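You operate a simulated robot arm through the tools that you are given. There is no shell and no other tool. Be economical: measure what you need, move in short steps, check, and stop when the job is done.

Carry out the task below with a simulated robot arm. There is one attempt and no reset: what you move stays moved.

JOB
Take the brown cover on the front of the long table and put it away on the middle board of the shelf with the card pocket. Close the sliding lid of the grey spool box. Turn the tension knob with the yellow dot on head three to 5. Put the teal cone on the front of the long table away on the top of the white stand. Fetch the yellow cone from the top of the pale green table and stand it on the left shelf under the long bench. Put the black backing roll from the folding table in front of the white rest on the top of the green table leaf. Fetch the black tray of bobbins and set it on the top deck of the trolley. Any order will do. Set down upright: teal cone, yellow cone.

It is judged by the outcome, as a careful person would: the job done as asked, and still so three seconds after it is handed in. It fails if anything else is knocked over, pushed out of place, dropped, spilled or broken. Lids that push on must go on centred and level and be pressed home; caps that screw on are set level and turned clockwise until they are tight.

ROBOT AND FRAMES
A 6-joint arm with a two-finger parallel gripper on a trunk, on a base that drives. Base frame: it is fixed to the floor where the robot stands at the start and does not move with it; the origin is under the middle of the robot, x ahead of it, y to its left, z up. Units: m, degrees, N and s.
Its first joint turns from -166.0 to 166.0 degrees. Places, roughly: black backing roll (7x7x15 cm) [0.7, -1.8, 0.8]; black tray of bobbins (13x3x2 cm) [1.7, -0.8, 0.8]; brown cover (7x6x4 cm) [2.7, 0, 0.8]; left shelf under the long bench (23x50 cm) [1.1, -3.74, 0.32]; middle board of the shelf with the card pocket [7.1, 0.6, 0.9]; sliding lid of the grey spool box [4.9, 4.3, 0.7]; teal cone (7x6x13 cm) [2.6, 0.1, 0.9]; tension knob with the yellow dot on head three [3.2, 0.3, 1.5]; top deck of the trolley [-1.5, -0.2, 0.7]; top of the green table leaf [1.5, -0.7, 0.7]; top of the white stand [4.3, -2.1, 0.8]; yellow cone (7x6x13 cm) [1.5, -1, 0.8]. Payload 3.91 kg.
The tool frame sits at the grasp point between the pads (the TCP): z along the fingers, y along the line on which they close. The tips reach 0.03 m beyond it. Largest opening 0.11 m; finger width 0.02, thickness 0.01; the body of the gripper, 0.048 by 0.112 m, starts 0.055 m behind the TCP.
Orientation is that of the tool frame in the base frame, as a unit quaternion [x, y, z, w]. With the fingers straight down and closing along the base's y, the tool's x points along the base's -x, its y along +y and its z along -z.

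CONTROLS
- The arm moves only by the tool apply_moves. Its argument "increments" is a list of rows, each an object of numbers (a shift or turn left out is 0, a gripper value left out holds the last): "tx", "ty", "tz": the shift along the base's x, y, z in mm; "rx", "ry", "rz": the turn, a rotation vector about the base's x, y, z in degrees; "claw": the opening in per cent of the stroke, from 0 (shut) to 100 (fully open). In form: [{"tx": .., "ty": .., "tz": .., "rx": .., "ry": .., "rz": .., "claw": ..}, ...]. A call has 1 to 12 rows; each row shifts and turns the commanded pose from where the row before left it. Rows are played at 5 a second. More than 0.05 m and 8.6 degrees between two rows, or a gripper value outside its range, and nothing of the call is played. A pose out of reach is approached as far as the arm can. The call stops where the force on the tool passes 40 N (or 10 N more than at its start, if that is more) or the arm is blocked; 0.2 s more then pass. Each finger travels about 0.108 m/s and halts on what it meets, pressing with about 36 N; the grip force reading is that of the motor and also rises with nothing between the fingers. The clock runs only during rows and for 0.2 s after the last one: add rows that do not move to give the fingers time. The reply holds the time, the measured pose of the TCP, the force on the tool along the base axes, the opening and the grip force, in the units named above and with some noise, with the torque about the TCP (base axes, N m) and any sound that the robot's microphone picked up.
- Cameras (640 x 400 px; columns grow to the right, rows downward): "scene" is now at [0.7102, 0.2109, 1.2196]; the picture's right is [0.00, -0.17, -0.99], its down [-0.99, -0.10, 0.02] and it looks along [-0.10, 0.98, -0.17] (base axes); focal length 214 px, centre (320, 200). "wrist" rides on the gripper at [0.072, 0.017, -0.103] in the tool frame; the picture's right is [-0.23, 0.97, 0.00], its down [-0.76, -0.18, -0.62] and it looks along [-0.61, -0.14, 0.78] (tool axes); focal length 222 px, centre (320, 200). There is no depth. A picture from a camera that has moved, and an enlarged one, comes with that camera's place and axes in the base frame and with its lens. The place of the scene camera against the robot may be out by one fixed shift of up to 0.018 m in any direction.
- grab_frame(camera): a new picture of that camera. It takes no simulated time.
- steer(legs): drives the robot by 1 to 6 legs, each [ahead, left, turn to the left] in m, m and degrees, along the robot's own axes; the way and the turn of a leg run together, so that a leg with both is an arc; at most 1.5 m and 180 degrees a leg. The arm and the cameras ride along, it lands a little off, and it stops where it bumps. It gives what a move gives.
- head_to(pan, tilt): turns the head with the scene camera to pan (to the left, within 80 degrees either way) and tilt (down, from -29 to 69), counted from straight ahead of the robot. It gives what a move gives.
- enlarge(camera, box): a new picture of the part [left, top, right, bottom] of that camera's present view, enlarged. It takes no simulated time.
- job_done(): hands the job in; it is judged then, once.

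Work in short steps. Places have to be worked out from the pictures, the camera data and where the tool is seen: move nearer, look again, correct. Check each grasp and each placing, and mend what went wrong. You have 186 turns and 148 pictures in all, those below and enlarged ones among them. Open the gripper and draw the arm clear of the work before you hand the job in, unless the task says otherwise; then end with one line.

The tools are called after "Request:" by a JSON object that holds its "name" and its "arguments". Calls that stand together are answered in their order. apply_moves: Moves the arm, as the interface text tells. Its arguments: {"type":"object","properties":{"increments":{"type":"array","items":{"type":"object","properties":{"tx":{"type":"number"},"ty":{"type":"number"},"tz":{"type":"number"},"rx":{"type":"number"},"ry":{"type":"number"},"rz":{"type":"number"},"claw":{"type":"number"}}}}},"required":["increments"]} The other tools are called the same way: steer (legs) drives the base; head_to (pan, tilt) turns the head that bears the scene camera; grab_frame (camera) takes a picture; enlarge (camera, box) takes an enlarged picture of a part of a camera's view; job_done () hands the job in.

At the start:

```text
time: 0.0
tool_pos: [0.6132, 0.1186, 1.0943]
tcp_rot: [0.001, 1.0, 0.001, 0.0]
contact_force: [-0.7, -0.2, -0.3]
ft_torque: [0.01, -0.02, 0.03]
opening: 0.1099
grip_force: 0.0
robot x, y, heading: [0.0014, 0.0005, 0.3]
head pan, tilt: [80.2, 5.9]
```

scene: 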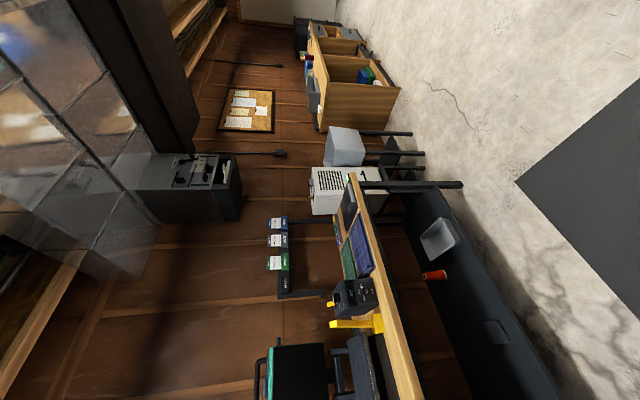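
wrist: 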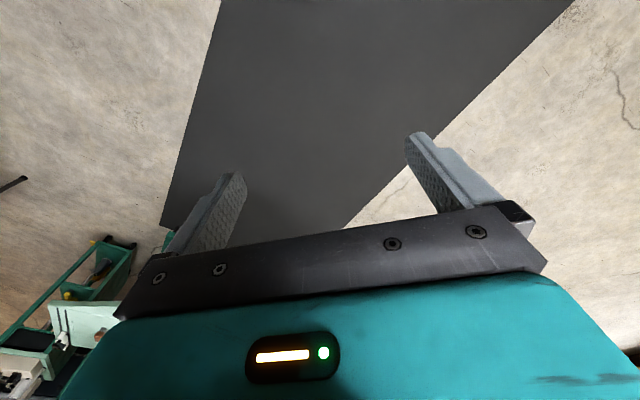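

I'll look around first: head straight ahead, a bit down.

Request:
{"name": "head_to", "arguments": {"pan": 0, "tilt": 15}}

Request:
{"name": "grab_frame", "arguments": {"camera": "scene"}}

Request:
{"name": "head_to", "arguments": {"pan": -70, "tilt": 15}}

Request:
{"name": "grab_frame", "arguments": {"camera": "scene"}}

```text
time: 1.5
tool_pos: [0.6124, 0.1234, 1.0922]
tcp_rot: [0.001, 1.0, -0.002, 0.0]
contact_force: [0.0, 1.2, -0.9]
ft_torque: [-0.01, -0.02, 0.01]
opening: 0.1101
grip_force: 0.0
robot x, y, heading: [-0.0025, -0.0009, -0.2]
head pan, tilt: [0.0, 15.0]
```

```text
145 pictures are left
camera scene: at [0.6955, 0.1249, 1.1413], right [0.0, -1.0, 0.0], down [-0.97, 0.0, 0.26], along [-0.26, 0.0, -0.97], focal length 214 px, centre (320, 200)
```

scene: 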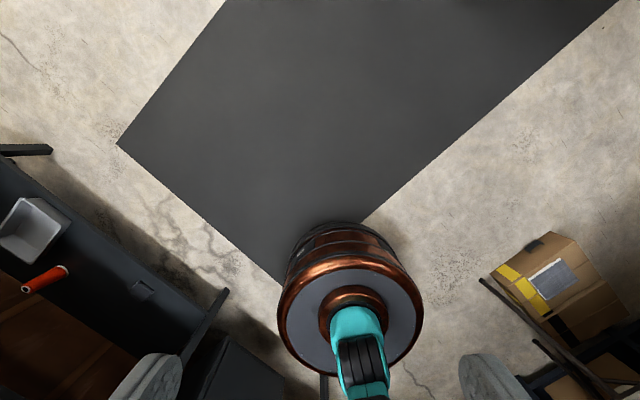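

```text
time: 2.9
tool_pos: [0.6137, 0.1222, 1.0925]
tcp_rot: [0.0, 1.0, -0.001, 0.001]
contact_force: [-0.4, -0.3, -0.2]
ft_torque: [-0.01, 0.0, -0.01]
opening: 0.1099
grip_force: 0.2
robot x, y, heading: [-0.0022, -0.0001, -0.1]
head pan, tilt: [-70.0, 15.0]
```

```text
144 pictures are left
camera scene: at [0.6955, 0.0372, 1.2029], right [0.0, -0.34, 0.94], down [-0.97, 0.24, 0.09], along [-0.26, -0.91, -0.33], focal length 214 px, centre (320, 200)
```

scene: 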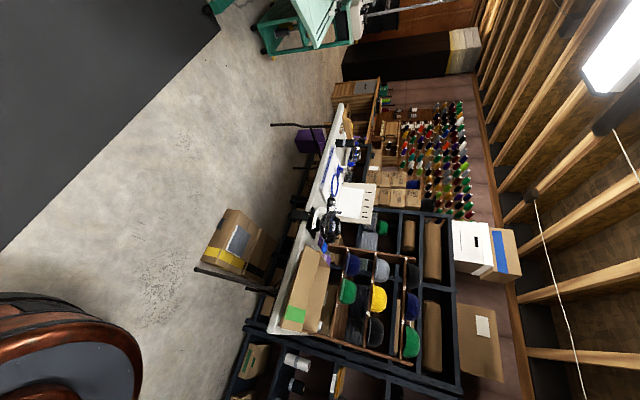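

The scene camera seems to ride near the gripper. I'll tilt the tool up to check this and to get a better overview.

Request:
{"name": "apply_moves", "arguments": {"increments": [{"ry": -8.5, "tx": 10}, {"ry": -8.5, "tx": 10}, {"ry": -8.5, "tx": 10}, {"ry": -8.5, "tx": 10}, {"ry": -8.5, "tx": 10}, {"ry": -8.5, "tx": 10}]}}

Request:
{"name": "head_to", "arguments": {"pan": 0, "tilt": 0}}

Request:
{"name": "grab_frame", "arguments": {"camera": "scene"}}

Request:
{"name": "grab_frame", "arguments": {"camera": "wrist"}}

```text
time: 4.3
tool_pos: [0.6726, 0.1221, 1.0923]
tcp_rot: [0.001, 0.902, -0.001, 0.432]
contact_force: [0.4, 0.3, 0.1]
ft_torque: [0.03, 0.02, -0.01]
opening: 0.1099
grip_force: 0.0
robot x, y, heading: [0.0024, 0.0005, -0.2]
head pan, tilt: [-70.0, 15.0]
```

```text
time: 5.8
tool_pos: [0.6734, 0.1222, 1.0935]
tcp_rot: [0.002, 0.903, -0.002, 0.43]
contact_force: [0.5, -0.1, 0.3]
ft_torque: [0.01, 0.0, 0.0]
opening: 0.1098
grip_force: 0.2
robot x, y, heading: [-0.0003, 0.0023, -0.2]
head pan, tilt: [0.0, 0.0]
```

```text
143 pictures are left
camera scene: at [0.7074, 0.1248, 1.2152], right [0.0, -1.0, 0.0], down [-0.63, 0.0, -0.78], along [0.78, 0.0, -0.63], focal length 214 px, centre (320, 200)
```

scene: 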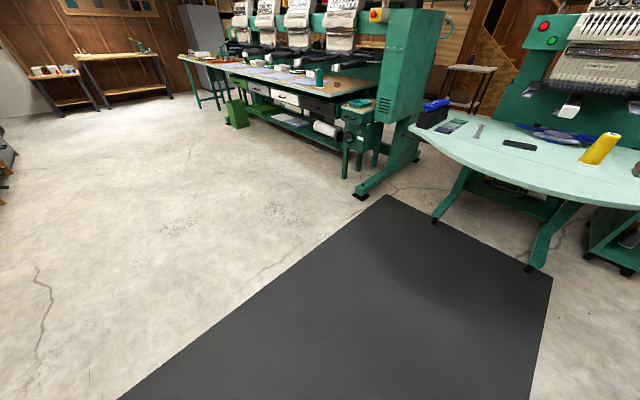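

```text
142 pictures are left
camera wrist: at [0.5474, 0.1408, 1.1026], right [0.15, 0.97, 0.18], down [-0.01, -0.18, 0.98], along [0.99, -0.14, -0.02], focal length 222 px, centre (320, 200)
```

wrist: 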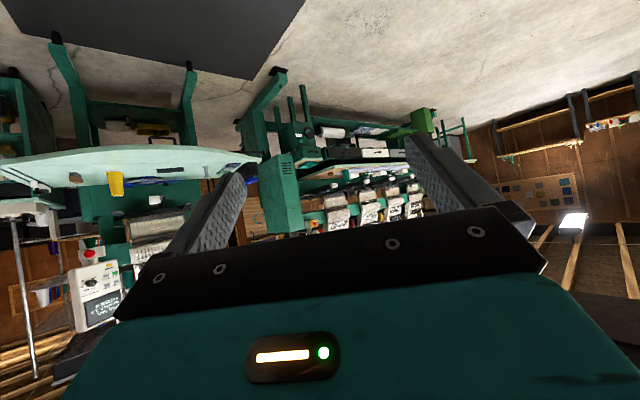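

The scene camera rides on the gripper. I'll raise the tool near horizontal so pan works around the vertical, and survey.

Request:
{"name": "apply_moves", "arguments": {"increments": [{"ry": -8.5}, {"ry": -8.5}, {"ry": -8.5}]}}

Request:
{"name": "head_to", "arguments": {"pan": 0, "tilt": 5}}

Request:
{"name": "grab_frame", "arguments": {"camera": "scene"}}

Request:
{"name": "head_to", "arguments": {"pan": -75, "tilt": 5}}

Request:
{"name": "grab_frame", "arguments": {"camera": "scene"}}

Request:
{"name": "head_to", "arguments": {"pan": 75, "tilt": 5}}

Request:
{"name": "grab_frame", "arguments": {"camera": "scene"}}

```text
time: 6.5
tool_pos: [0.673, 0.1228, 1.0922]
tcp_rot: [0.002, 0.785, 0.0, 0.619]
contact_force: [-0.1, 0.1, 0.6]
ft_torque: [-0.05, -0.03, 0.01]
opening: 0.1102
grip_force: 0.0
robot x, y, heading: [0.002, -0.0009, 0.2]
head pan, tilt: [0.0, 0.0]
```

```text
time: 7.2
tool_pos: [0.6732, 0.1241, 1.0937]
tcp_rot: [0.004, 0.785, 0.0, 0.619]
contact_force: [0.2, 0.7, 1.0]
ft_torque: [0.01, -0.02, 0.02]
opening: 0.11
grip_force: 0.0
robot x, y, heading: [0.0021, 0.0013, 0.0]
head pan, tilt: [0.0, 5.0]
```

```text
141 pictures are left
camera scene: at [0.6567, 0.1247, 1.2122], right [-0.01, -1.0, -0.01], down [-0.32, 0.01, -0.95], along [0.95, 0.0, -0.32], focal length 214 px, centre (320, 200)
```

scene: 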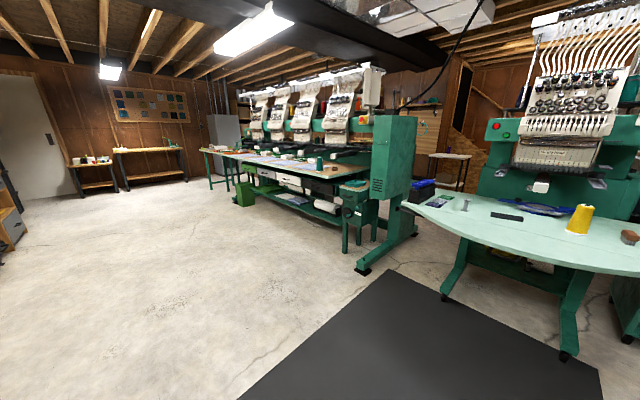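

```text
time: 8.7
tool_pos: [0.6729, 0.123, 1.0924]
tcp_rot: [0.004, 0.786, 0.001, 0.618]
contact_force: [-0.2, 0.5, -0.3]
ft_torque: [-0.02, 0.0, 0.0]
opening: 0.1101
grip_force: 0.1
robot x, y, heading: [0.0025, 0.0023, -0.2]
head pan, tilt: [-75.0, 5.0]
```

```text
140 pictures are left
camera scene: at [0.5901, 0.0363, 1.2278], right [-0.94, -0.26, 0.23], down [-0.26, 0.09, -0.96], along [0.23, -0.96, -0.15], focal length 214 px, centre (320, 200)
```

scene: 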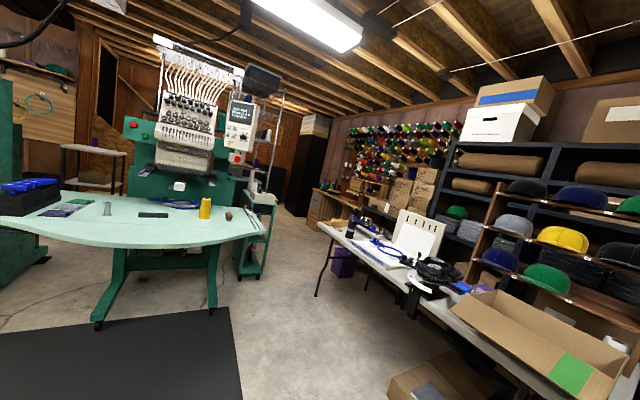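

```text
time: 11.0
tool_pos: [0.6748, 0.1237, 1.0935]
tcp_rot: [0.004, 0.785, 0.0, 0.619]
contact_force: [0.7, -0.1, -0.3]
ft_torque: [-0.01, 0.0, 0.03]
opening: 0.1099
grip_force: 0.1
robot x, y, heading: [-0.001, -0.0013, 0.0]
head pan, tilt: [75.0, 5.0]
```

```text
139 pictures are left
camera scene: at [0.5911, 0.2137, 1.2287], right [0.94, -0.26, -0.23], down [-0.26, -0.08, -0.96], along [0.24, 0.96, -0.14], focal length 214 px, centre (320, 200)
```

scene: 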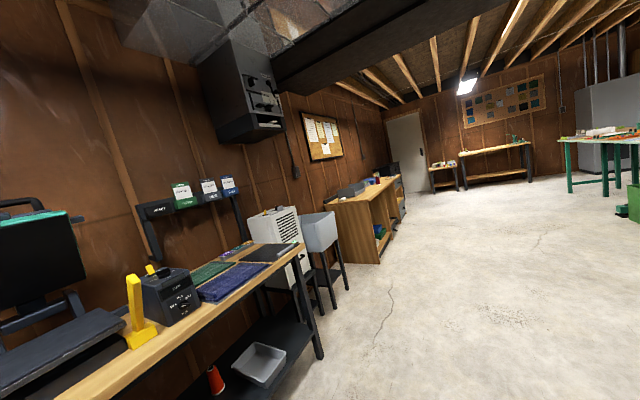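

Now detail of the key areas.

Request:
{"name": "head_to", "arguments": {"pan": -40, "tilt": 8}}

Request:
{"name": "enlarge", "arguments": {"camera": "scene", "box": [160, 120, 560, 370]}}

Request:
{"name": "head_to", "arguments": {"pan": -10, "tilt": 5}}

Request:
{"name": "enlarge", "arguments": {"camera": "scene", "box": [120, 50, 400, 225]}}

Request:
{"name": "head_to", "arguments": {"pan": -80, "tilt": 15}}

Request:
{"name": "enlarge", "arguments": {"camera": "scene", "box": [160, 80, 640, 380]}}

```text
time: 13.0
tool_pos: [0.673, 0.123, 1.0929]
tcp_rot: [0.004, 0.786, 0.0, 0.618]
contact_force: [-0.6, -0.3, -0.9]
ft_torque: [-0.01, -0.04, -0.01]
opening: 0.11
grip_force: 0.1
robot x, y, heading: [-0.0012, 0.0005, 0.1]
head pan, tilt: [-40.0, 8.0]
```

```text
1.60 times, centred on (360, 245) of scene
camera zoom: at [0.635, 0.0653, 1.2121], right [-0.63, -0.76, 0.15], down [-0.34, 0.1, -0.94], along [0.7, -0.64, -0.32], focal length 343 px, centre (256, 128)
```

zoom: 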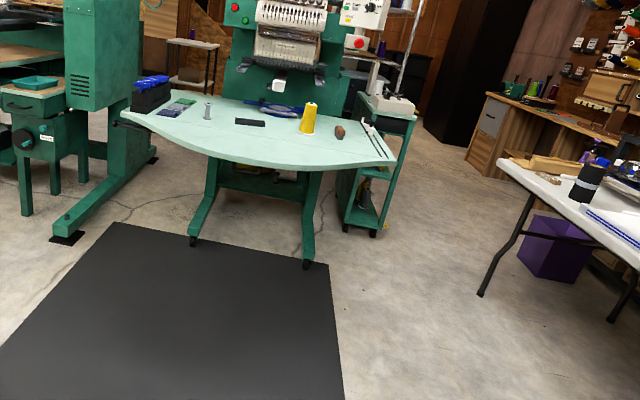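

```text
time: 13.9
tool_pos: [0.6729, 0.1232, 1.0925]
tcp_rot: [0.003, 0.786, 0.001, 0.618]
contact_force: [0.3, 0.4, 0.7]
ft_torque: [-0.02, -0.03, 0.02]
opening: 0.11
grip_force: 0.0
robot x, y, heading: [-0.0008, 0.0001, 0.0]
head pan, tilt: [-10.0, 5.0]
```

```text
2.29 times, centred on (260, 138) of scene
camera zoom: at [0.6552, 0.1087, 1.2125], right [-0.17, -0.98, 0.04], down [-0.32, 0.02, -0.95], along [0.93, -0.18, -0.32], focal length 490 px, centre (457, 343)
```

zoom: 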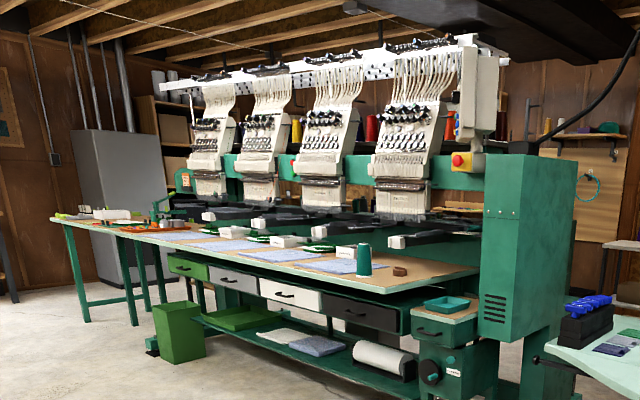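

```text
time: 15.3
tool_pos: [0.6733, 0.1237, 1.0924]
tcp_rot: [0.004, 0.786, 0.0, 0.618]
contact_force: [-0.4, -0.2, -0.8]
ft_torque: [-0.03, -0.02, 0.02]
opening: 0.1104
grip_force: 0.1
robot x, y, heading: [0.0005, -0.0, -0.0]
head pan, tilt: [-80.0, 15.0]
```

```text
1.33 times, centred on (400, 230) of scene
camera zoom: at [0.579, 0.0331, 1.2138], right [-0.96, -0.17, 0.23], down [-0.27, 0.26, -0.93], along [0.1, -0.95, -0.3], focal length 286 px, centre (213, 160)
```

zoom: 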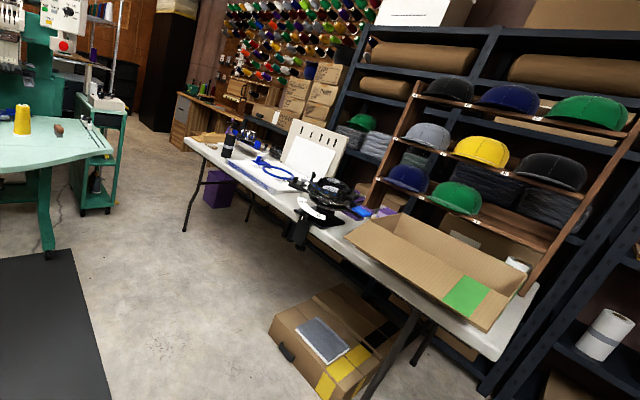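

Pale green table edge runs ~45° from (1.95,-0.42) to (1.19,-1.18). I'll drive to about (0.95,-0.40) facing it (heading -45).

Request:
{"name": "steer", "arguments": {"legs": [[0, 0, -45], [0.9, 0.39, 0]]}}

Request:
{"name": "head_to", "arguments": {"pan": 0, "tilt": 35}}

Request:
{"name": "grab_frame", "arguments": {"camera": "scene"}}

```text
time: 22.4
tool_pos: [1.4887, -0.706, 1.0913]
tcp_rot: [0.291, 0.73, -0.23, 0.575]
contact_force: [0.0, -0.3, -0.2]
ft_torque: [0.0, -0.01, 0.01]
opening: 0.1101
grip_force: 0.1
robot x, y, heading: [0.9113, -0.3334, -43.3]
head pan, tilt: [-80.0, 15.0]
```

```text
time: 23.9
tool_pos: [1.488, -0.7051, 1.0915]
tcp_rot: [0.291, 0.729, -0.23, 0.575]
contact_force: [-0.5, 0.8, 0.2]
ft_torque: [-0.01, 0.01, 0.04]
opening: 0.1101
grip_force: 0.1
robot x, y, heading: [0.9114, -0.3324, -43.3]
head pan, tilt: [0.0, 35.0]
```

```text
135 pictures are left
camera scene: at [1.4643, -0.6841, 1.1656], right [-0.69, -0.72, 0.0], down [-0.54, 0.52, -0.66], along [0.48, -0.46, -0.75], focal length 214 px, centre (320, 200)
```

scene: 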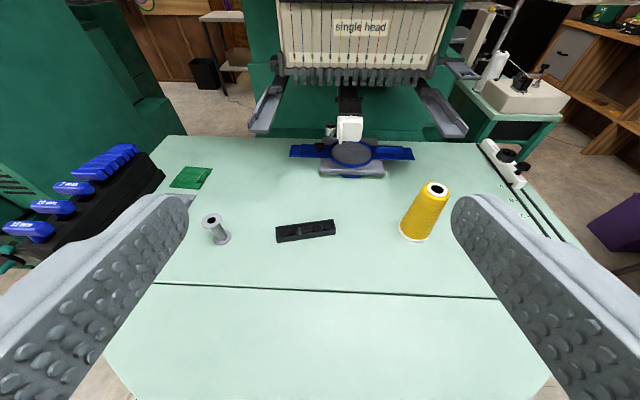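

Tray is at about (1.67,-0.84), long axis ~56°. Tool now goes pointing down above it.

Request:
{"name": "apply_moves", "arguments": {"increments": [{"tx": 20.4, "ty": -15.2, "tz": -10, "rx": 5.83, "ry": 6.19}, {"tx": 20.4, "ty": -15.2, "tz": -10, "rx": 5.83, "ry": 6.19}, {"tx": 20.4, "ty": -15.2, "tz": -10, "rx": 5.83, "ry": 6.19}, {"tx": 20.4, "ty": -15.2, "tz": -10, "rx": 5.83, "ry": 6.19}, {"tx": 20.4, "ty": -15.2, "tz": -10, "rx": 5.83, "ry": 6.19}, {"tx": 20.4, "ty": -15.2, "tz": -10, "rx": 5.83, "ry": 6.19}, {"tx": 20.4, "ty": -15.2, "tz": -10, "rx": 5.83, "ry": 6.19}, {"tx": 20.4, "ty": -15.2, "tz": -10, "rx": 5.83, "ry": 6.19}, {"tx": 20.4, "ty": -15.2, "tz": -10, "rx": 5.83, "ry": 6.19}]}}

Request:
{"name": "apply_moves", "arguments": {"increments": [{"rz": -8.03}, {"rz": -8.03}, {"rz": -8.03}, {"rz": -8.03}, {"rz": -8.03}, {"rz": -8.03}, {"rz": -8.03}, {"rz": -8.03}, {"rz": -8.03}, {"rz": -8.03}]}}

Request:
{"name": "grab_frame", "arguments": {"camera": "scene"}}

Request:
{"name": "grab_frame", "arguments": {"camera": "wrist"}}

```text
time: 25.9
tool_pos: [1.6709, -0.8436, 1.0016]
tcp_rot: [0.369, 0.929, -0.002, 0.0]
contact_force: [-1.5, 0.9, 1.2]
ft_torque: [-0.09, -0.1, -0.02]
opening: 0.1102
grip_force: 0.0
robot x, y, heading: [0.9106, -0.3302, -43.3]
head pan, tilt: [0.0, 35.0]
```

```text
time: 28.1
tool_pos: [1.6722, -0.8418, 1.0025]
tcp_rot: [0.882, 0.472, 0.0, -0.002]
contact_force: [0.1, 0.3, 0.3]
ft_torque: [0.01, 0.02, 0.02]
opening: 0.1099
grip_force: 0.0
robot x, y, heading: [0.9148, -0.3332, -43.4]
head pan, tilt: [0.0, 35.0]
```

```text
134 pictures are left
camera scene: at [1.6387, -0.8854, 1.0551], right [-0.83, 0.56, 0.01], down [0.46, 0.68, 0.57], along [0.32, 0.48, -0.82], focal length 214 px, centre (320, 200)
```

scene: 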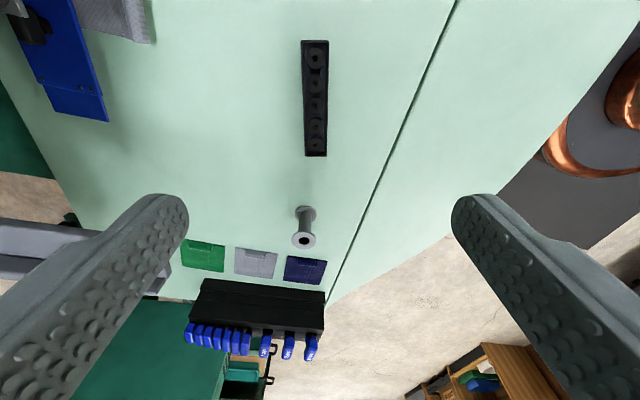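

```text
133 pictures are left
camera wrist: at [1.7271, -0.7913, 1.1058], right [0.68, -0.73, -0.01], down [-0.57, -0.54, 0.62], along [-0.46, -0.42, -0.78], focal length 222 px, centre (320, 200)
```

wrist: 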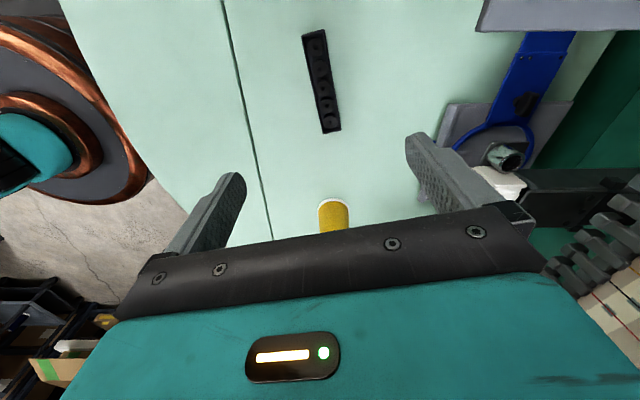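

Triangulating the two views gives tray top z≈0.71 at (1.677,-0.840). Descend part way, look again.

Request:
{"name": "apply_moves", "arguments": {"increments": [{"tx": 4, "ty": 2, "tz": -45, "claw": 60}, {"tz": -45}, {"tz": -45}, {"tz": -45}]}}

Request:
{"name": "grab_frame", "arguments": {"camera": "scene"}}

Request:
{"name": "grab_frame", "arguments": {"camera": "wrist"}}

```text
time: 29.1
tool_pos: [1.6776, -0.8397, 0.822]
tcp_rot: [0.881, 0.473, -0.001, -0.001]
contact_force: [-0.5, 0.1, 0.5]
ft_torque: [-0.04, -0.01, 0.02]
opening: 0.0659
grip_force: 0.1
robot x, y, heading: [0.9116, -0.3333, -43.2]
head pan, tilt: [0.0, 35.0]
```

```text
132 pictures are left
camera scene: at [1.6446, -0.883, 0.8747], right [-0.83, 0.55, 0.0], down [0.46, 0.68, 0.57], along [0.31, 0.48, -0.82], focal length 214 px, centre (320, 200)
```

scene: 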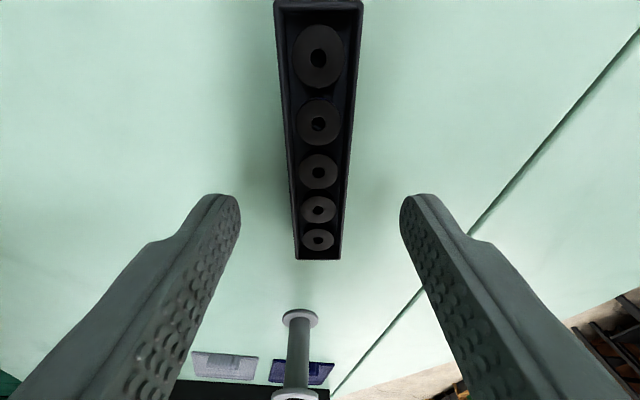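

```text
131 pictures are left
camera wrist: at [1.7328, -0.7887, 0.9254], right [0.69, -0.73, 0.0], down [-0.57, -0.54, 0.62], along [-0.46, -0.42, -0.78], focal length 222 px, centre (320, 200)
```

wrist: 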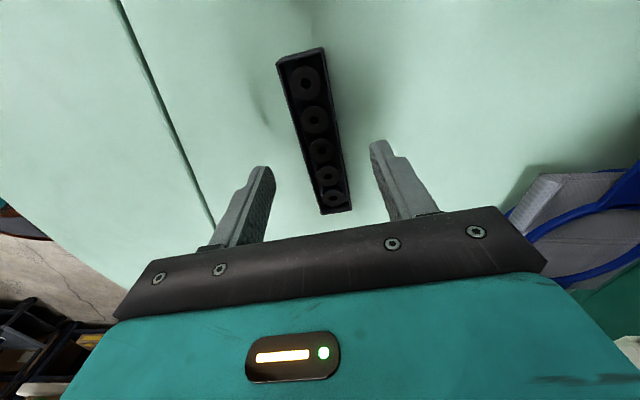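

Near view gives tray top z≈0.77, centred on the tool. Descend to TCP 0.787 (tips ~0.757), then close.

Request:
{"name": "apply_moves", "arguments": {"increments": [{"tx": -3, "ty": 2, "tz": -15}, {"tz": -10}, {"tz": -8}, {}]}}

Request:
{"name": "grab_frame", "arguments": {"camera": "wrist"}}

```text
time: 30.1
tool_pos: [1.6741, -0.8383, 0.7892]
tcp_rot: [0.881, 0.473, -0.002, -0.002]
contact_force: [1.0, 1.0, -0.3]
ft_torque: [0.0, 0.02, -0.03]
opening: 0.0658
grip_force: 0.2
robot x, y, heading: [0.9103, -0.3335, -43.4]
head pan, tilt: [0.0, 35.0]
```

```text
130 pictures are left
camera wrist: at [1.7289, -0.7868, 0.8926], right [0.69, -0.73, -0.01], down [-0.57, -0.54, 0.62], along [-0.46, -0.42, -0.78], focal length 222 px, centre (320, 200)
```

wrist: 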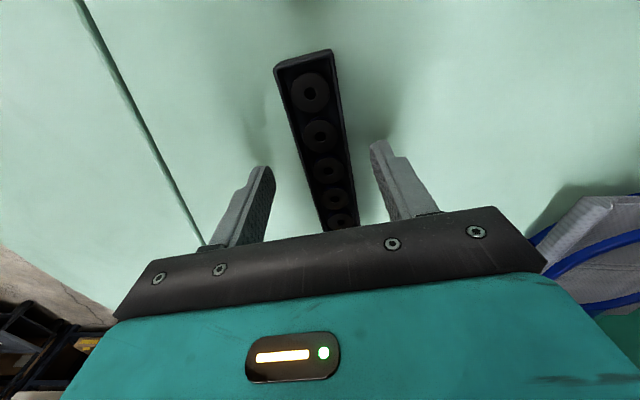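

Good alignment. Lower a few mm and close.

Request:
{"name": "apply_moves", "arguments": {"increments": [{"tz": -4}, {"claw": 0}, {}, {}, {}, {}]}}

Request:
{"name": "grab_frame", "arguments": {"camera": "wrist"}}

```text
time: 31.6
tool_pos: [1.6731, -0.8387, 0.7847]
tcp_rot: [0.881, 0.472, -0.001, -0.003]
contact_force: [-0.5, 0.1, -0.3]
ft_torque: [-0.03, 0.03, 0.02]
opening: 0.0286
grip_force: 36.0
robot x, y, heading: [0.9112, -0.3294, -43.4]
head pan, tilt: [0.0, 35.0]
```

```text
129 pictures are left
camera wrist: at [1.7285, -0.7873, 0.8885], right [0.69, -0.73, -0.01], down [-0.57, -0.54, 0.62], along [-0.46, -0.42, -0.78], focal length 222 px, centre (320, 200)
```

wrist: 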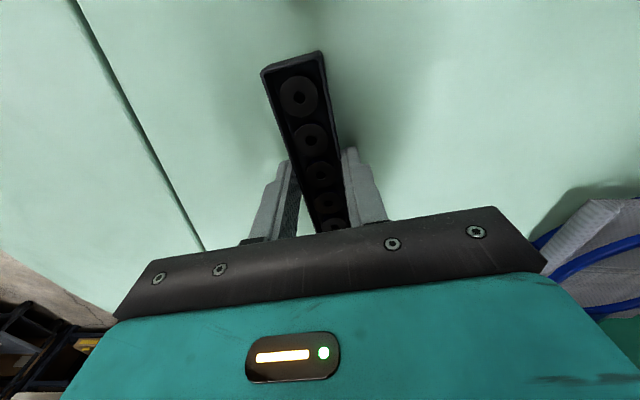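

Gripped (28.6 mm). Lift and pull in.

Request:
{"name": "apply_moves", "arguments": {"increments": [{"tz": 20}, {"tz": 40}, {"tz": 45}, {"tz": 45}, {"tz": 45}, {"tx": -33, "ty": 31}, {"tx": -33, "ty": 31}, {"tx": -33, "ty": 31}, {"tx": -33, "ty": 31}, {"tx": -33, "ty": 31}, {"tx": -33, "ty": 31}]}}

Request:
{"name": "steer", "arguments": {"legs": [[0, 0, -137]]}}

Request:
{"name": "head_to", "arguments": {"pan": 0, "tilt": 0}}

Request:
{"name": "grab_frame", "arguments": {"camera": "wrist"}}

Request:
{"name": "grab_frame", "arguments": {"camera": "scene"}}

```text
time: 34.0
tool_pos: [1.4744, -0.6522, 0.9797]
tcp_rot: [0.881, 0.473, -0.002, -0.003]
contact_force: [0.7, 0.2, -1.1]
ft_torque: [0.03, 0.02, 0.0]
opening: 0.0282
grip_force: 36.3
robot x, y, heading: [0.9136, -0.3279, -43.3]
head pan, tilt: [0.0, 35.0]
```

```text
time: 40.0
tool_pos: [0.2841, -0.4846, 0.9808]
tcp_rot: [0.763, -0.646, 0.002, -0.002]
contact_force: [1.2, -0.7, -0.6]
ft_torque: [-0.02, -0.01, -0.03]
opening: 0.0287
grip_force: 35.9
robot x, y, heading: [0.9089, -0.3382, 179.6]
head pan, tilt: [0.0, 35.0]
```

```text
time: 41.0
tool_pos: [0.2839, -0.484, 0.9804]
tcp_rot: [0.763, -0.647, 0.001, -0.002]
contact_force: [0.0, -0.6, 0.3]
ft_torque: [0.01, -0.02, -0.02]
opening: 0.0285
grip_force: 36.0
robot x, y, heading: [0.9127, -0.3316, 179.9]
head pan, tilt: [0.0, 0.0]
```

```text
128 pictures are left
camera wrist: at [0.2796, -0.5586, 1.0835], right [-1.0, 0.06, -0.01], down [0.05, 0.78, 0.62], along [0.04, 0.62, -0.78], focal length 222 px, centre (320, 200)
```

wrist: 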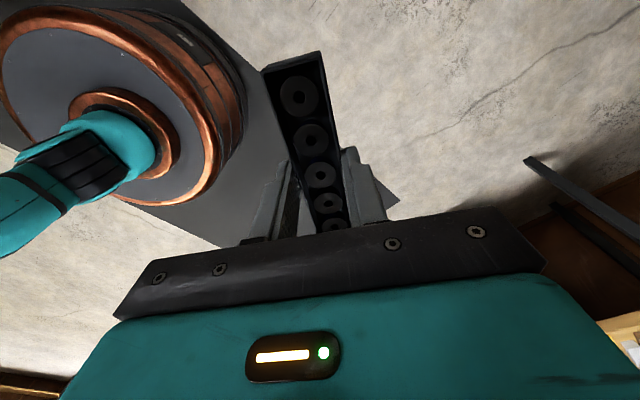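

```text
127 pictures are left
camera scene: at [0.2624, -0.3745, 1.0308], right [0.99, 0.17, 0.01], down [0.17, -0.99, 0.0], along [0.01, 0.0, -1.0], focal length 214 px, centre (320, 200)
```

scene: 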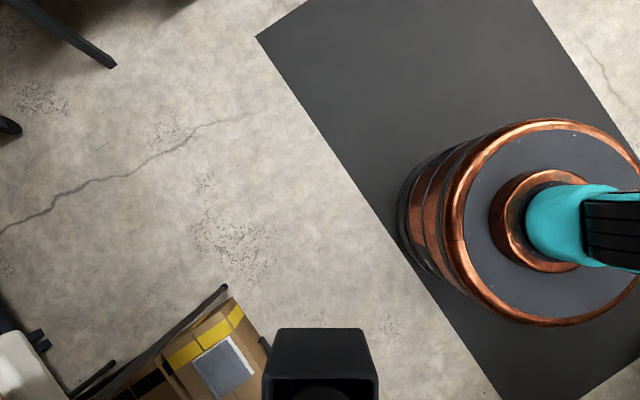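

Look toward the trolley.

Request:
{"name": "head_to", "arguments": {"pan": 65, "tilt": 0}}

Request:
{"name": "grab_frame", "arguments": {"camera": "scene"}}

```text
time: 42.4
tool_pos: [0.2843, -0.4854, 0.98]
tcp_rot: [0.764, -0.646, 0.001, -0.003]
contact_force: [0.4, 0.1, -0.3]
ft_torque: [-0.02, 0.03, -0.01]
opening: 0.0287
grip_force: 36.4
robot x, y, heading: [0.9138, -0.3329, 179.9]
head pan, tilt: [65.0, 0.0]
```

```text
126 pictures are left
camera scene: at [0.1817, -0.388, 1.0823], right [0.42, 0.07, -0.9], down [0.17, -0.99, 0.0], along [-0.89, -0.15, -0.43], focal length 214 px, centre (320, 200)
```

scene: 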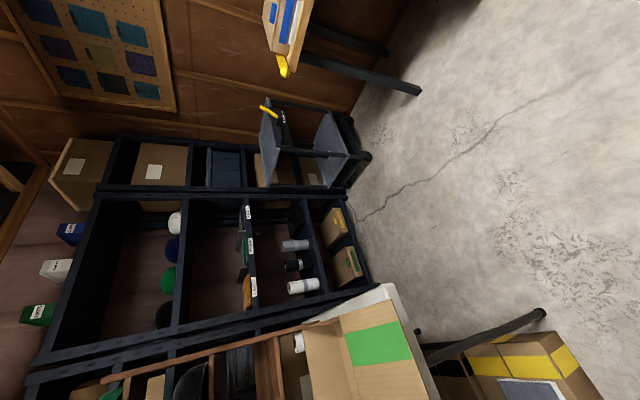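

Request:
{"name": "enlarge", "arguments": {"camera": "scene", "box": [220, 60, 400, 220]}}

```text
2.50 times, centred on (310, 140) of scene
camera zoom: at [0.1817, -0.388, 1.0823], right [0.42, 0.07, -0.9], down [0.17, -0.99, 0.0], along [-0.89, -0.15, -0.43], focal length 536 px, centre (345, 350)
```

zoom: 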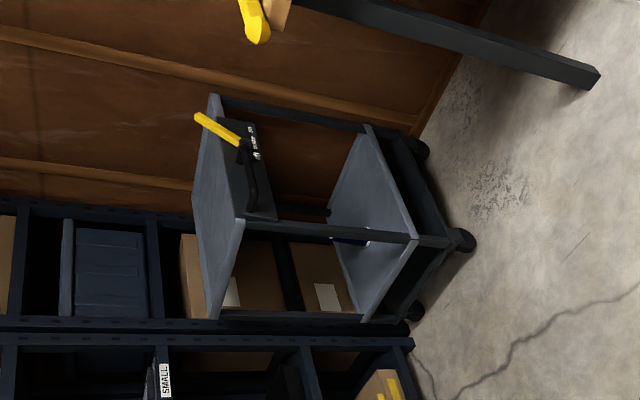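

Trolley deck near corner ~(-1.2,-0.3), centre ~(-1.5,-0.25). Drive 1.2 m ahead then look down at it.

Request:
{"name": "steer", "arguments": {"legs": [[1.2, 0, 0]]}}

Request:
{"name": "grab_frame", "arguments": {"camera": "scene"}}

```text
time: 48.5
tool_pos: [-0.9123, -0.4929, 0.9786]
tcp_rot: [0.766, -0.643, 0.002, -0.003]
contact_force: [-1.1, 0.0, 0.6]
ft_torque: [-0.02, -0.03, 0.03]
opening: 0.0288
grip_force: 36.0
robot x, y, heading: [-0.2835, -0.3352, -179.6]
head pan, tilt: [65.0, 0.0]
```

```text
124 pictures are left
camera scene: at [-1.0158, -0.3968, 1.0812], right [0.42, 0.07, -0.9], down [0.18, -0.98, 0.0], along [-0.89, -0.16, -0.43], focal length 214 px, centre (320, 200)
```

scene: 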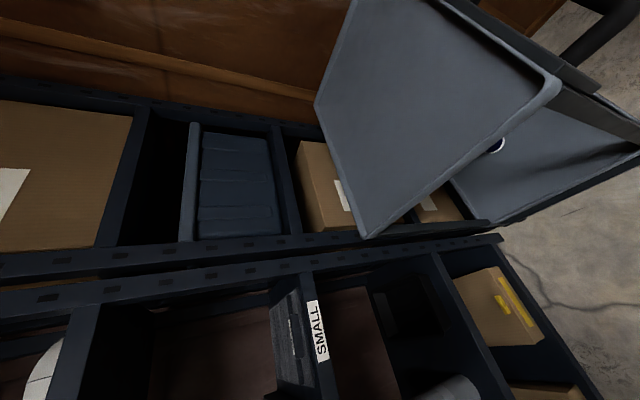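

Deck corners ≈(-1.14,-0.29), (-1.43,-0.57), (-1.79,-0.17), centre ≈(-1.46,-0.23). Advance 0.27 m and move tray over the centre.

Request:
{"name": "steer", "arguments": {"legs": [[0.27, 0, 0]]}}

Request:
{"name": "apply_moves", "arguments": {"increments": [{"tx": -35, "ty": 35}, {"tx": -35, "ty": 35}, {"tx": -35, "ty": 35}, {"tx": -35, "ty": 35}, {"tx": -35, "ty": 35}, {"tx": -35, "ty": 35}, {"tx": -30, "ty": 30}]}}

Request:
{"name": "head_to", "arguments": {"pan": 0, "tilt": 30}}

Request:
{"name": "grab_frame", "arguments": {"camera": "scene"}}

Request:
{"name": "grab_frame", "arguments": {"camera": "wrist"}}

```text
time: 50.4
tool_pos: [-1.1851, -0.4935, 0.9775]
tcp_rot: [0.766, -0.643, 0.003, -0.002]
contact_force: [0.2, 0.2, -0.8]
ft_torque: [0.02, -0.02, 0.02]
opening: 0.0287
grip_force: 36.3
robot x, y, heading: [-0.5564, -0.337, -179.5]
head pan, tilt: [65.0, 0.0]
```

```text
time: 52.0
tool_pos: [-1.425, -0.2531, 0.979]
tcp_rot: [0.765, -0.644, 0.002, -0.002]
contact_force: [0.5, -1.1, 0.0]
ft_torque: [0.06, 0.05, -0.01]
opening: 0.0284
grip_force: 36.0
robot x, y, heading: [-0.5595, -0.3351, -179.6]
head pan, tilt: [65.0, 0.0]
```

```text
time: 53.3
tool_pos: [-1.4256, -0.2536, 0.9768]
tcp_rot: [0.766, -0.642, 0.001, -0.002]
contact_force: [0.1, -0.3, 0.4]
ft_torque: [-0.01, 0.0, -0.03]
opening: 0.0285
grip_force: 35.8
robot x, y, heading: [-0.5577, -0.3362, -179.5]
head pan, tilt: [0.0, 30.0]
```

```text
123 pictures are left
camera scene: at [-1.4399, -0.1911, 1.0288], right [0.98, 0.17, 0.0], down [0.15, -0.85, 0.5], along [0.09, -0.49, -0.87], focal length 214 px, centre (320, 200)
```

scene: 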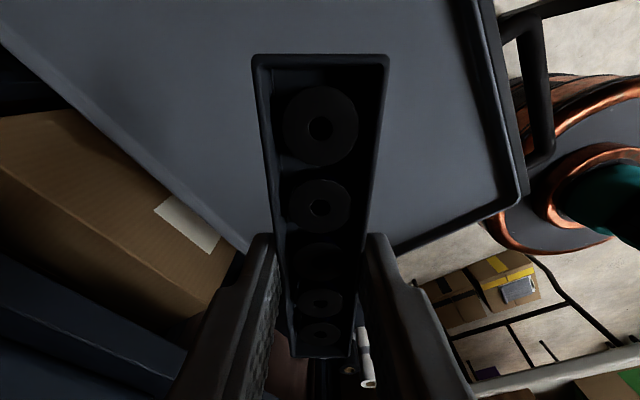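

```text
122 pictures are left
camera wrist: at [-1.4295, -0.3275, 1.0818], right [-1.0, 0.05, -0.01], down [0.04, 0.78, 0.62], along [0.04, 0.62, -0.78], focal length 222 px, centre (320, 200)
```

wrist: 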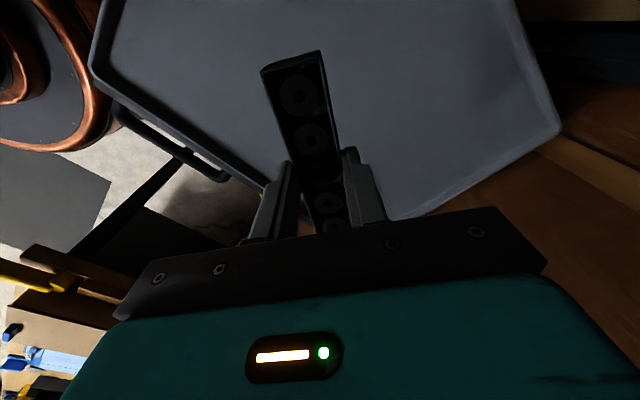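

Deck z≈0.75 confirmed by two views, tray over the middle. Descend to just above, then slowly.

Request:
{"name": "apply_moves", "arguments": {"increments": [{"tz": -45}, {"tz": -45}, {"tz": -45}, {"tz": -15}]}}

Request:
{"name": "grab_frame", "arguments": {"camera": "wrist"}}

```text
time: 54.3
tool_pos: [-1.4256, -0.252, 0.8289]
tcp_rot: [0.766, -0.643, 0.003, -0.002]
contact_force: [1.5, 0.4, -0.5]
ft_torque: [0.0, -0.01, 0.03]
opening: 0.0286
grip_force: 35.8
robot x, y, heading: [-0.5578, -0.3365, -179.8]
head pan, tilt: [0.0, 30.0]
```

```text
121 pictures are left
camera wrist: at [-1.429, -0.326, 0.9337], right [-1.0, 0.05, 0.0], down [0.04, 0.78, 0.62], along [0.04, 0.62, -0.78], focal length 222 px, centre (320, 200)
```

wrist: 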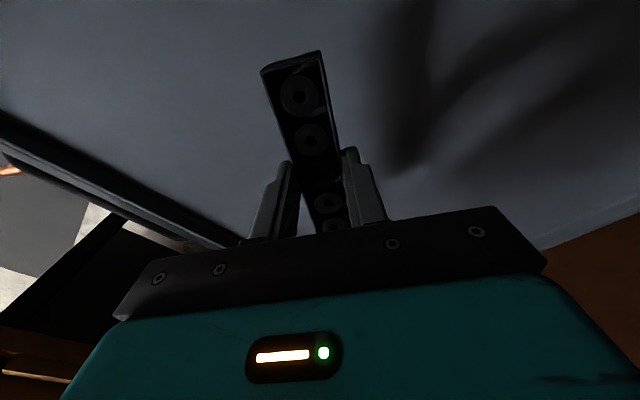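

Request:
{"name": "apply_moves", "arguments": {"increments": [{"tz": -8}, {"tz": -8}, {"tz": -6}, {"tz": -6}, {"tz": -5}, {}]}}

```text
time: 55.7
tool_pos: [-1.4254, -0.2527, 0.7961]
tcp_rot: [0.766, -0.643, 0.001, -0.001]
contact_force: [0.2, -0.2, 0.5]
ft_torque: [-0.03, 0.01, 0.01]
opening: 0.0287
grip_force: 36.2
robot x, y, heading: [-0.5566, -0.3359, -179.6]
head pan, tilt: [0.0, 30.0]
```

Request:
{"name": "apply_moves", "arguments": {"increments": [{"tz": -4}, {"tz": -3}, {"tz": -3}, {"tz": -3}, {}]}}

```text
time: 56.9
tool_pos: [-1.425, -0.2536, 0.7833]
tcp_rot: [0.766, -0.642, 0.001, -0.002]
contact_force: [0.3, -0.1, 0.3]
ft_torque: [0.02, 0.02, -0.04]
opening: 0.0286
grip_force: 36.2
robot x, y, heading: [-0.5533, -0.337, -180.0]
head pan, tilt: [0.0, 30.0]
```

No contact yet; continue down in small steps.

Request:
{"name": "apply_moves", "arguments": {"increments": [{"tz": -3}, {"tz": -3}, {"tz": -3}, {"tz": -3}, {"tz": -3}, {}]}}

Request:
{"name": "grab_frame", "arguments": {"camera": "wrist"}}

```text
time: 58.3
tool_pos: [-1.4262, -0.2527, 0.7702]
tcp_rot: [0.766, -0.643, 0.001, -0.001]
contact_force: [-6.0, -0.8, 37.0]
ft_torque: [-0.16, 0.46, -0.06]
opening: 0.0284
grip_force: 36.1
robot x, y, heading: [-0.5603, -0.3357, -179.6]
head pan, tilt: [0.0, 30.0]
```

```text
120 pictures are left
camera wrist: at [-1.4288, -0.3263, 0.874], right [-1.0, 0.05, 0.0], down [0.04, 0.78, 0.62], along [0.04, 0.62, -0.78], focal length 222 px, centre (320, 200)
```

wrist: 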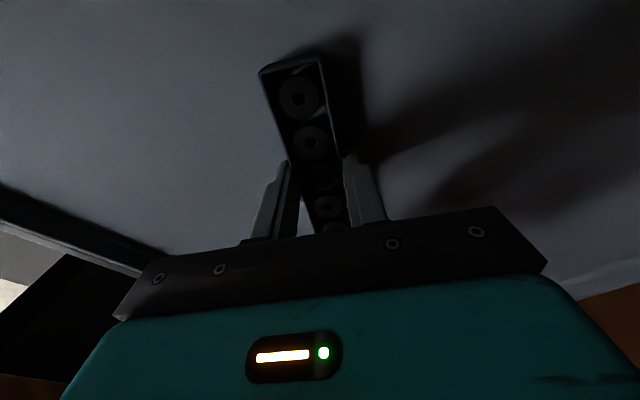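

Contact (deck ~0.737). Ease up 1 mm, open, lift.

Request:
{"name": "apply_moves", "arguments": {"increments": [{"tz": 1}, {"claw": 50}, {}, {"tz": 20}, {"tz": 45}, {"tz": 45}, {"tz": 45}, {"tz": 45}]}}

Request:
{"name": "grab_frame", "arguments": {"camera": "scene"}}

```text
time: 58.9
tool_pos: [-1.4238, -0.2534, 0.7702]
tcp_rot: [0.766, -0.643, 0.003, -0.002]
contact_force: [3.1, 0.2, 16.8]
ft_torque: [-0.09, 0.5, -0.07]
opening: 0.0536
grip_force: 0.1
robot x, y, heading: [-0.5568, -0.3377, -179.8]
head pan, tilt: [0.0, 30.0]
stopped in row 2: the force on the tool passed its limit at 55 N (the readings are from after the stop); the commanded pose is now the measured one
```

```text
119 pictures are left
camera scene: at [-1.4375, -0.1889, 0.8211], right [0.98, 0.17, 0.01], down [0.15, -0.85, 0.5], along [0.09, -0.49, -0.87], focal length 214 px, centre (320, 200)
```

scene: 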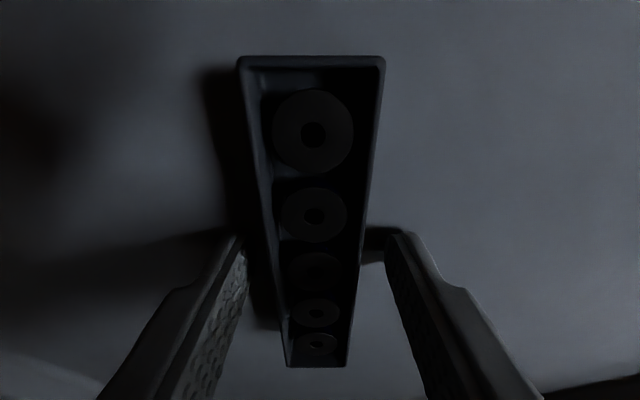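

Released; lift away.

Request:
{"name": "apply_moves", "arguments": {"increments": [{"tz": 10}, {"tz": 30}, {"tz": 45}, {"tz": 45}, {"tz": 45}, {"tz": 45}]}}

Request:
{"name": "grab_frame", "arguments": {"camera": "scene"}}

```text
time: 60.2
tool_pos: [-1.4237, -0.2494, 0.9858]
tcp_rot: [0.766, -0.642, 0.004, -0.002]
contact_force: [-0.7, 0.3, -0.6]
ft_torque: [-0.04, -0.02, 0.0]
opening: 0.055
grip_force: 0.0
robot x, y, heading: [-0.5596, -0.3367, -180.0]
head pan, tilt: [0.0, 30.0]
```

```text
118 pictures are left
camera scene: at [-1.4381, -0.1863, 1.0362], right [0.98, 0.17, 0.01], down [0.15, -0.85, 0.5], along [0.1, -0.49, -0.87], focal length 214 px, centre (320, 200)
```

scene: 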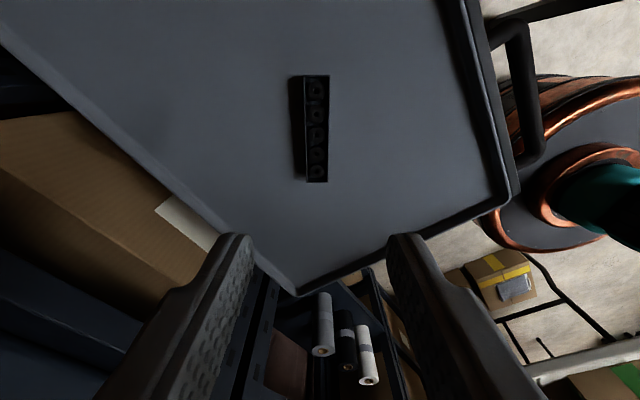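

Tray is placed. Now retract, restore tool yaw, and drive toward the folding table at about (0.7,-0.85), heading -90.

Request:
{"name": "apply_moves", "arguments": {"increments": [{"tz": 20, "claw": 100}, {"tx": 25, "ty": -8, "rz": 8}, {"tx": 25, "ty": -8, "rz": 8}, {"tx": 25, "ty": -8, "rz": 8}, {"tx": 25, "ty": -8, "rz": 8}, {"tx": 25, "ty": -8, "rz": 8}, {"tx": 25, "ty": -8, "rz": 8}, {"tx": 25, "ty": -8, "rz": 8}, {"tx": 25, "ty": -8, "rz": 8}, {"tx": 25, "ty": -8, "rz": 8}, {"tx": 25, "ty": -8, "rz": 8}]}}

Request:
{"name": "steer", "arguments": {"legs": [[-1.26, 0, 0], [0, 0, 90], [0.3, 0, 0]]}}

Request:
{"name": "head_to", "arguments": {"pan": 0, "tilt": -29}}

Request:
{"name": "grab_frame", "arguments": {"camera": "scene"}}

```text
time: 62.6
tool_pos: [-1.174, -0.3315, 1.008]
tcp_rot: [1.0, 0.001, 0.0, -0.004]
contact_force: [0.2, 0.3, -0.5]
ft_torque: [0.0, -0.01, -0.01]
opening: 0.1103
grip_force: 0.1
robot x, y, heading: [-0.5625, -0.34, -179.9]
head pan, tilt: [0.0, 30.0]
```

```text
time: 74.5
tool_pos: [0.6832, -1.2604, 1.0085]
tcp_rot: [0.717, 0.697, -0.002, -0.003]
contact_force: [-1.0, 0.6, -0.4]
ft_torque: [0.04, 0.0, -0.02]
opening: 0.1101
grip_force: 0.1
robot x, y, heading: [0.7117, -0.6475, -91.6]
head pan, tilt: [0.0, 30.0]
```

```text
time: 75.8
tool_pos: [0.6843, -1.2541, 1.0113]
tcp_rot: [0.717, 0.697, -0.004, -0.002]
contact_force: [1.0, 0.2, -0.2]
ft_torque: [-0.01, 0.0, -0.01]
opening: 0.1099
grip_force: 0.1
robot x, y, heading: [0.7054, -0.6445, -91.6]
head pan, tilt: [0.0, -28.6]
```

```text
117 pictures are left
camera scene: at [0.6775, -1.4037, 1.0861], right [-1.0, 0.03, 0.01], down [0.02, 0.88, -0.48], along [-0.02, -0.48, -0.88], focal length 214 px, centre (320, 200)
```

scene: 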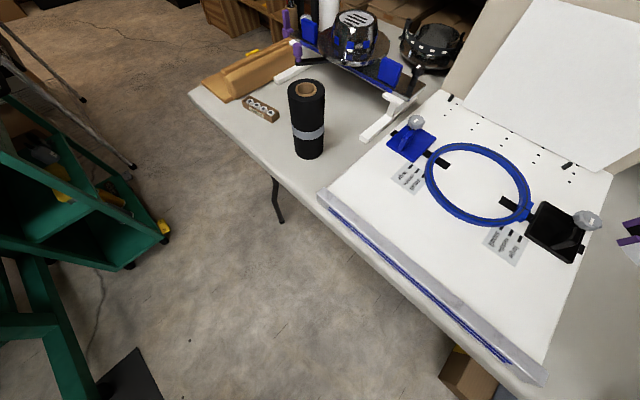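

Roll stands at about (0.69,-1.728), top ~0.87. Drive 0.25 m ahead and position the open gripper above it.

Request:
{"name": "steer", "arguments": {"legs": [[0.25, 0, 0]]}}

Request:
{"name": "apply_moves", "arguments": {"increments": [{"ty": -35}, {"ty": -35}, {"ty": -35}, {"ty": -35}, {"ty": -35}, {}]}}

Request:
{"name": "head_to", "arguments": {"pan": 0, "tilt": 20}}

Request:
{"name": "grab_frame", "arguments": {"camera": "scene"}}

Request:
{"name": "grab_frame", "arguments": {"camera": "wrist"}}

```text
time: 77.6
tool_pos: [0.6786, -1.5044, 1.0118]
tcp_rot: [0.719, 0.695, -0.004, -0.003]
contact_force: [0.4, -0.6, -1.9]
ft_torque: [-0.04, 0.0, 0.02]
opening: 0.11
grip_force: 0.1
robot x, y, heading: [0.709, -0.891, -92.0]
head pan, tilt: [0.0, -28.6]
```

```text
time: 79.0
tool_pos: [0.6771, -1.6757, 1.0136]
tcp_rot: [0.719, 0.695, -0.005, 0.0]
contact_force: [0.3, -0.6, -0.4]
ft_torque: [-0.02, 0.04, 0.02]
opening: 0.1101
grip_force: 0.1
robot x, y, heading: [0.7059, -0.8918, -91.8]
head pan, tilt: [0.0, -28.6]
```

```text
time: 80.2
tool_pos: [0.6779, -1.676, 1.0135]
tcp_rot: [0.72, 0.694, -0.005, -0.001]
contact_force: [-0.9, -0.2, -0.3]
ft_torque: [-0.01, -0.02, 0.03]
opening: 0.1103
grip_force: 0.2
robot x, y, heading: [0.7045, -0.8924, -91.7]
head pan, tilt: [0.0, 20.0]
```

```text
116 pictures are left
camera scene: at [0.6724, -1.7504, 1.0618], right [-1.0, 0.04, 0.01], down [0.04, 0.94, 0.34], along [0.0, 0.34, -0.94], focal length 214 px, centre (320, 200)
```

scene: 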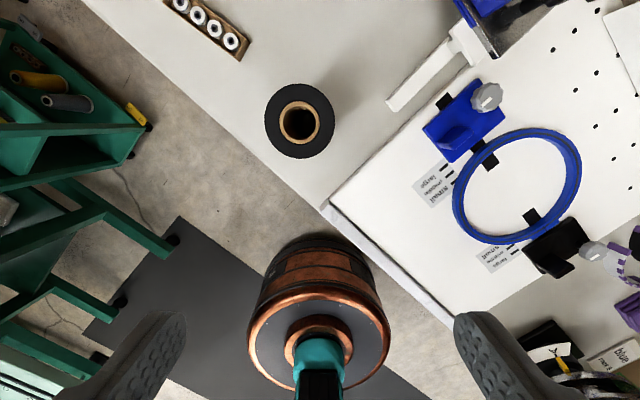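

```text
115 pictures are left
camera wrist: at [0.6992, -1.6018, 1.1165], right [0.97, -0.26, -0.01], down [-0.2, -0.75, 0.63], along [-0.17, -0.61, -0.78], focal length 222 px, centre (320, 200)
```

wrist: 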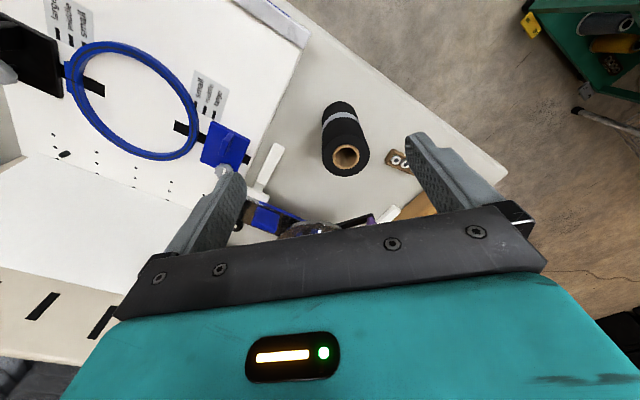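

Roll at about (0.692,-1.745). Move above it, TCP z 0.94, and re-look.

Request:
{"name": "apply_moves", "arguments": {"increments": [{"tx": 5, "ty": -23, "tz": -15}, {"tx": 5, "ty": -23, "tz": -20}, {"tx": 4, "ty": -22, "tz": -38}, {}]}}

Request:
{"name": "head_to", "arguments": {"pan": 0, "tilt": 40}}

Request:
{"name": "grab_frame", "arguments": {"camera": "wrist"}}

Request:
{"name": "grab_frame", "arguments": {"camera": "scene"}}

```text
time: 81.2
tool_pos: [0.6912, -1.7428, 0.9409]
tcp_rot: [0.719, 0.695, -0.006, -0.001]
contact_force: [-0.6, -0.5, -0.5]
ft_torque: [-0.01, 0.0, 0.02]
opening: 0.11
grip_force: 0.0
robot x, y, heading: [0.7056, -0.8963, -92.1]
head pan, tilt: [0.0, 20.0]
```

```text
time: 82.0
tool_pos: [0.6931, -1.7439, 0.9402]
tcp_rot: [0.72, 0.694, -0.005, 0.0]
contact_force: [0.3, -1.4, 0.2]
ft_torque: [0.01, 0.0, 0.02]
opening: 0.1101
grip_force: 0.1
robot x, y, heading: [0.7038, -0.8958, -91.8]
head pan, tilt: [0.0, 40.0]
```

```text
114 pictures are left
camera wrist: at [0.7134, -1.67, 1.0442], right [0.97, -0.26, -0.01], down [-0.2, -0.75, 0.63], along [-0.17, -0.61, -0.78], focal length 222 px, centre (320, 200)
```

wrist: 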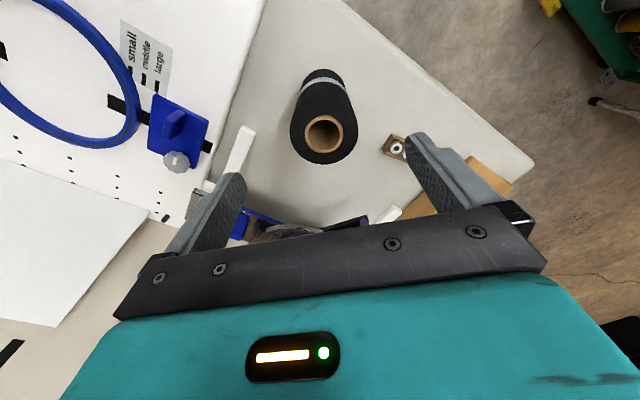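

```text
113 pictures are left
camera scene: at [0.6879, -1.7871, 0.9974], right [-1.0, 0.04, 0.01], down [0.03, 0.77, 0.64], along [0.02, 0.64, -0.77], focal length 214 px, centre (320, 200)
```

scene: 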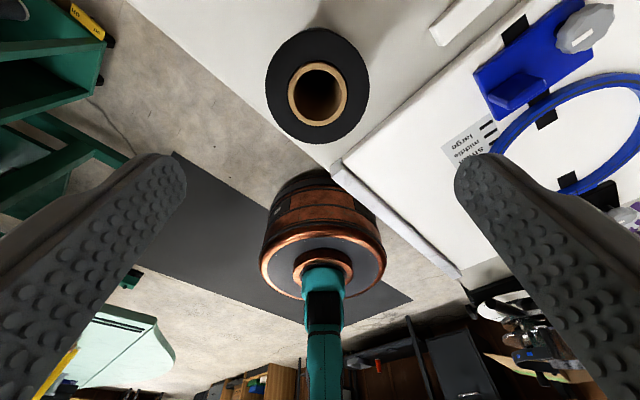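

Refined: roll axis (0.691,-1.754), top z 0.84. Shift 11 mm and descend to TCP 0.80.

Request:
{"name": "apply_moves", "arguments": {"increments": [{"tx": -1, "ty": -11}, {"tz": -45}, {"tz": -45}, {"tz": -30}, {"tz": -15}, {}]}}

Request:
{"name": "grab_frame", "arguments": {"camera": "scene"}}

```text
time: 83.4
tool_pos: [0.6914, -1.7535, 0.806]
tcp_rot: [0.719, 0.695, -0.005, -0.001]
contact_force: [-0.1, 0.2, 0.2]
ft_torque: [0.03, 0.0, 0.0]
opening: 0.11
grip_force: 0.1
robot x, y, heading: [0.7061, -0.8942, -91.7]
head pan, tilt: [0.0, 40.0]
```

```text
112 pictures are left
camera scene: at [0.6866, -1.7975, 0.8625], right [-1.0, 0.04, 0.01], down [0.03, 0.77, 0.64], along [0.02, 0.64, -0.77], focal length 214 px, centre (320, 200)
```

scene: 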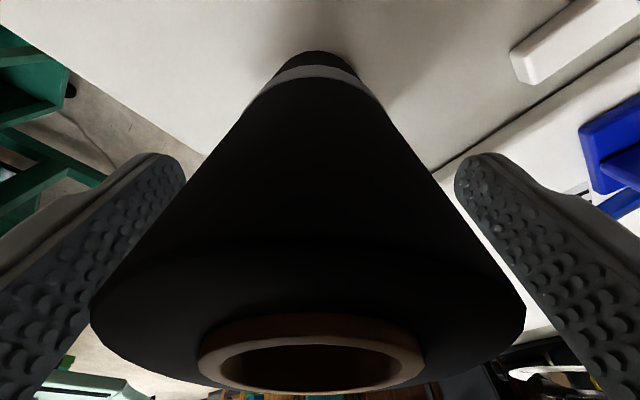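

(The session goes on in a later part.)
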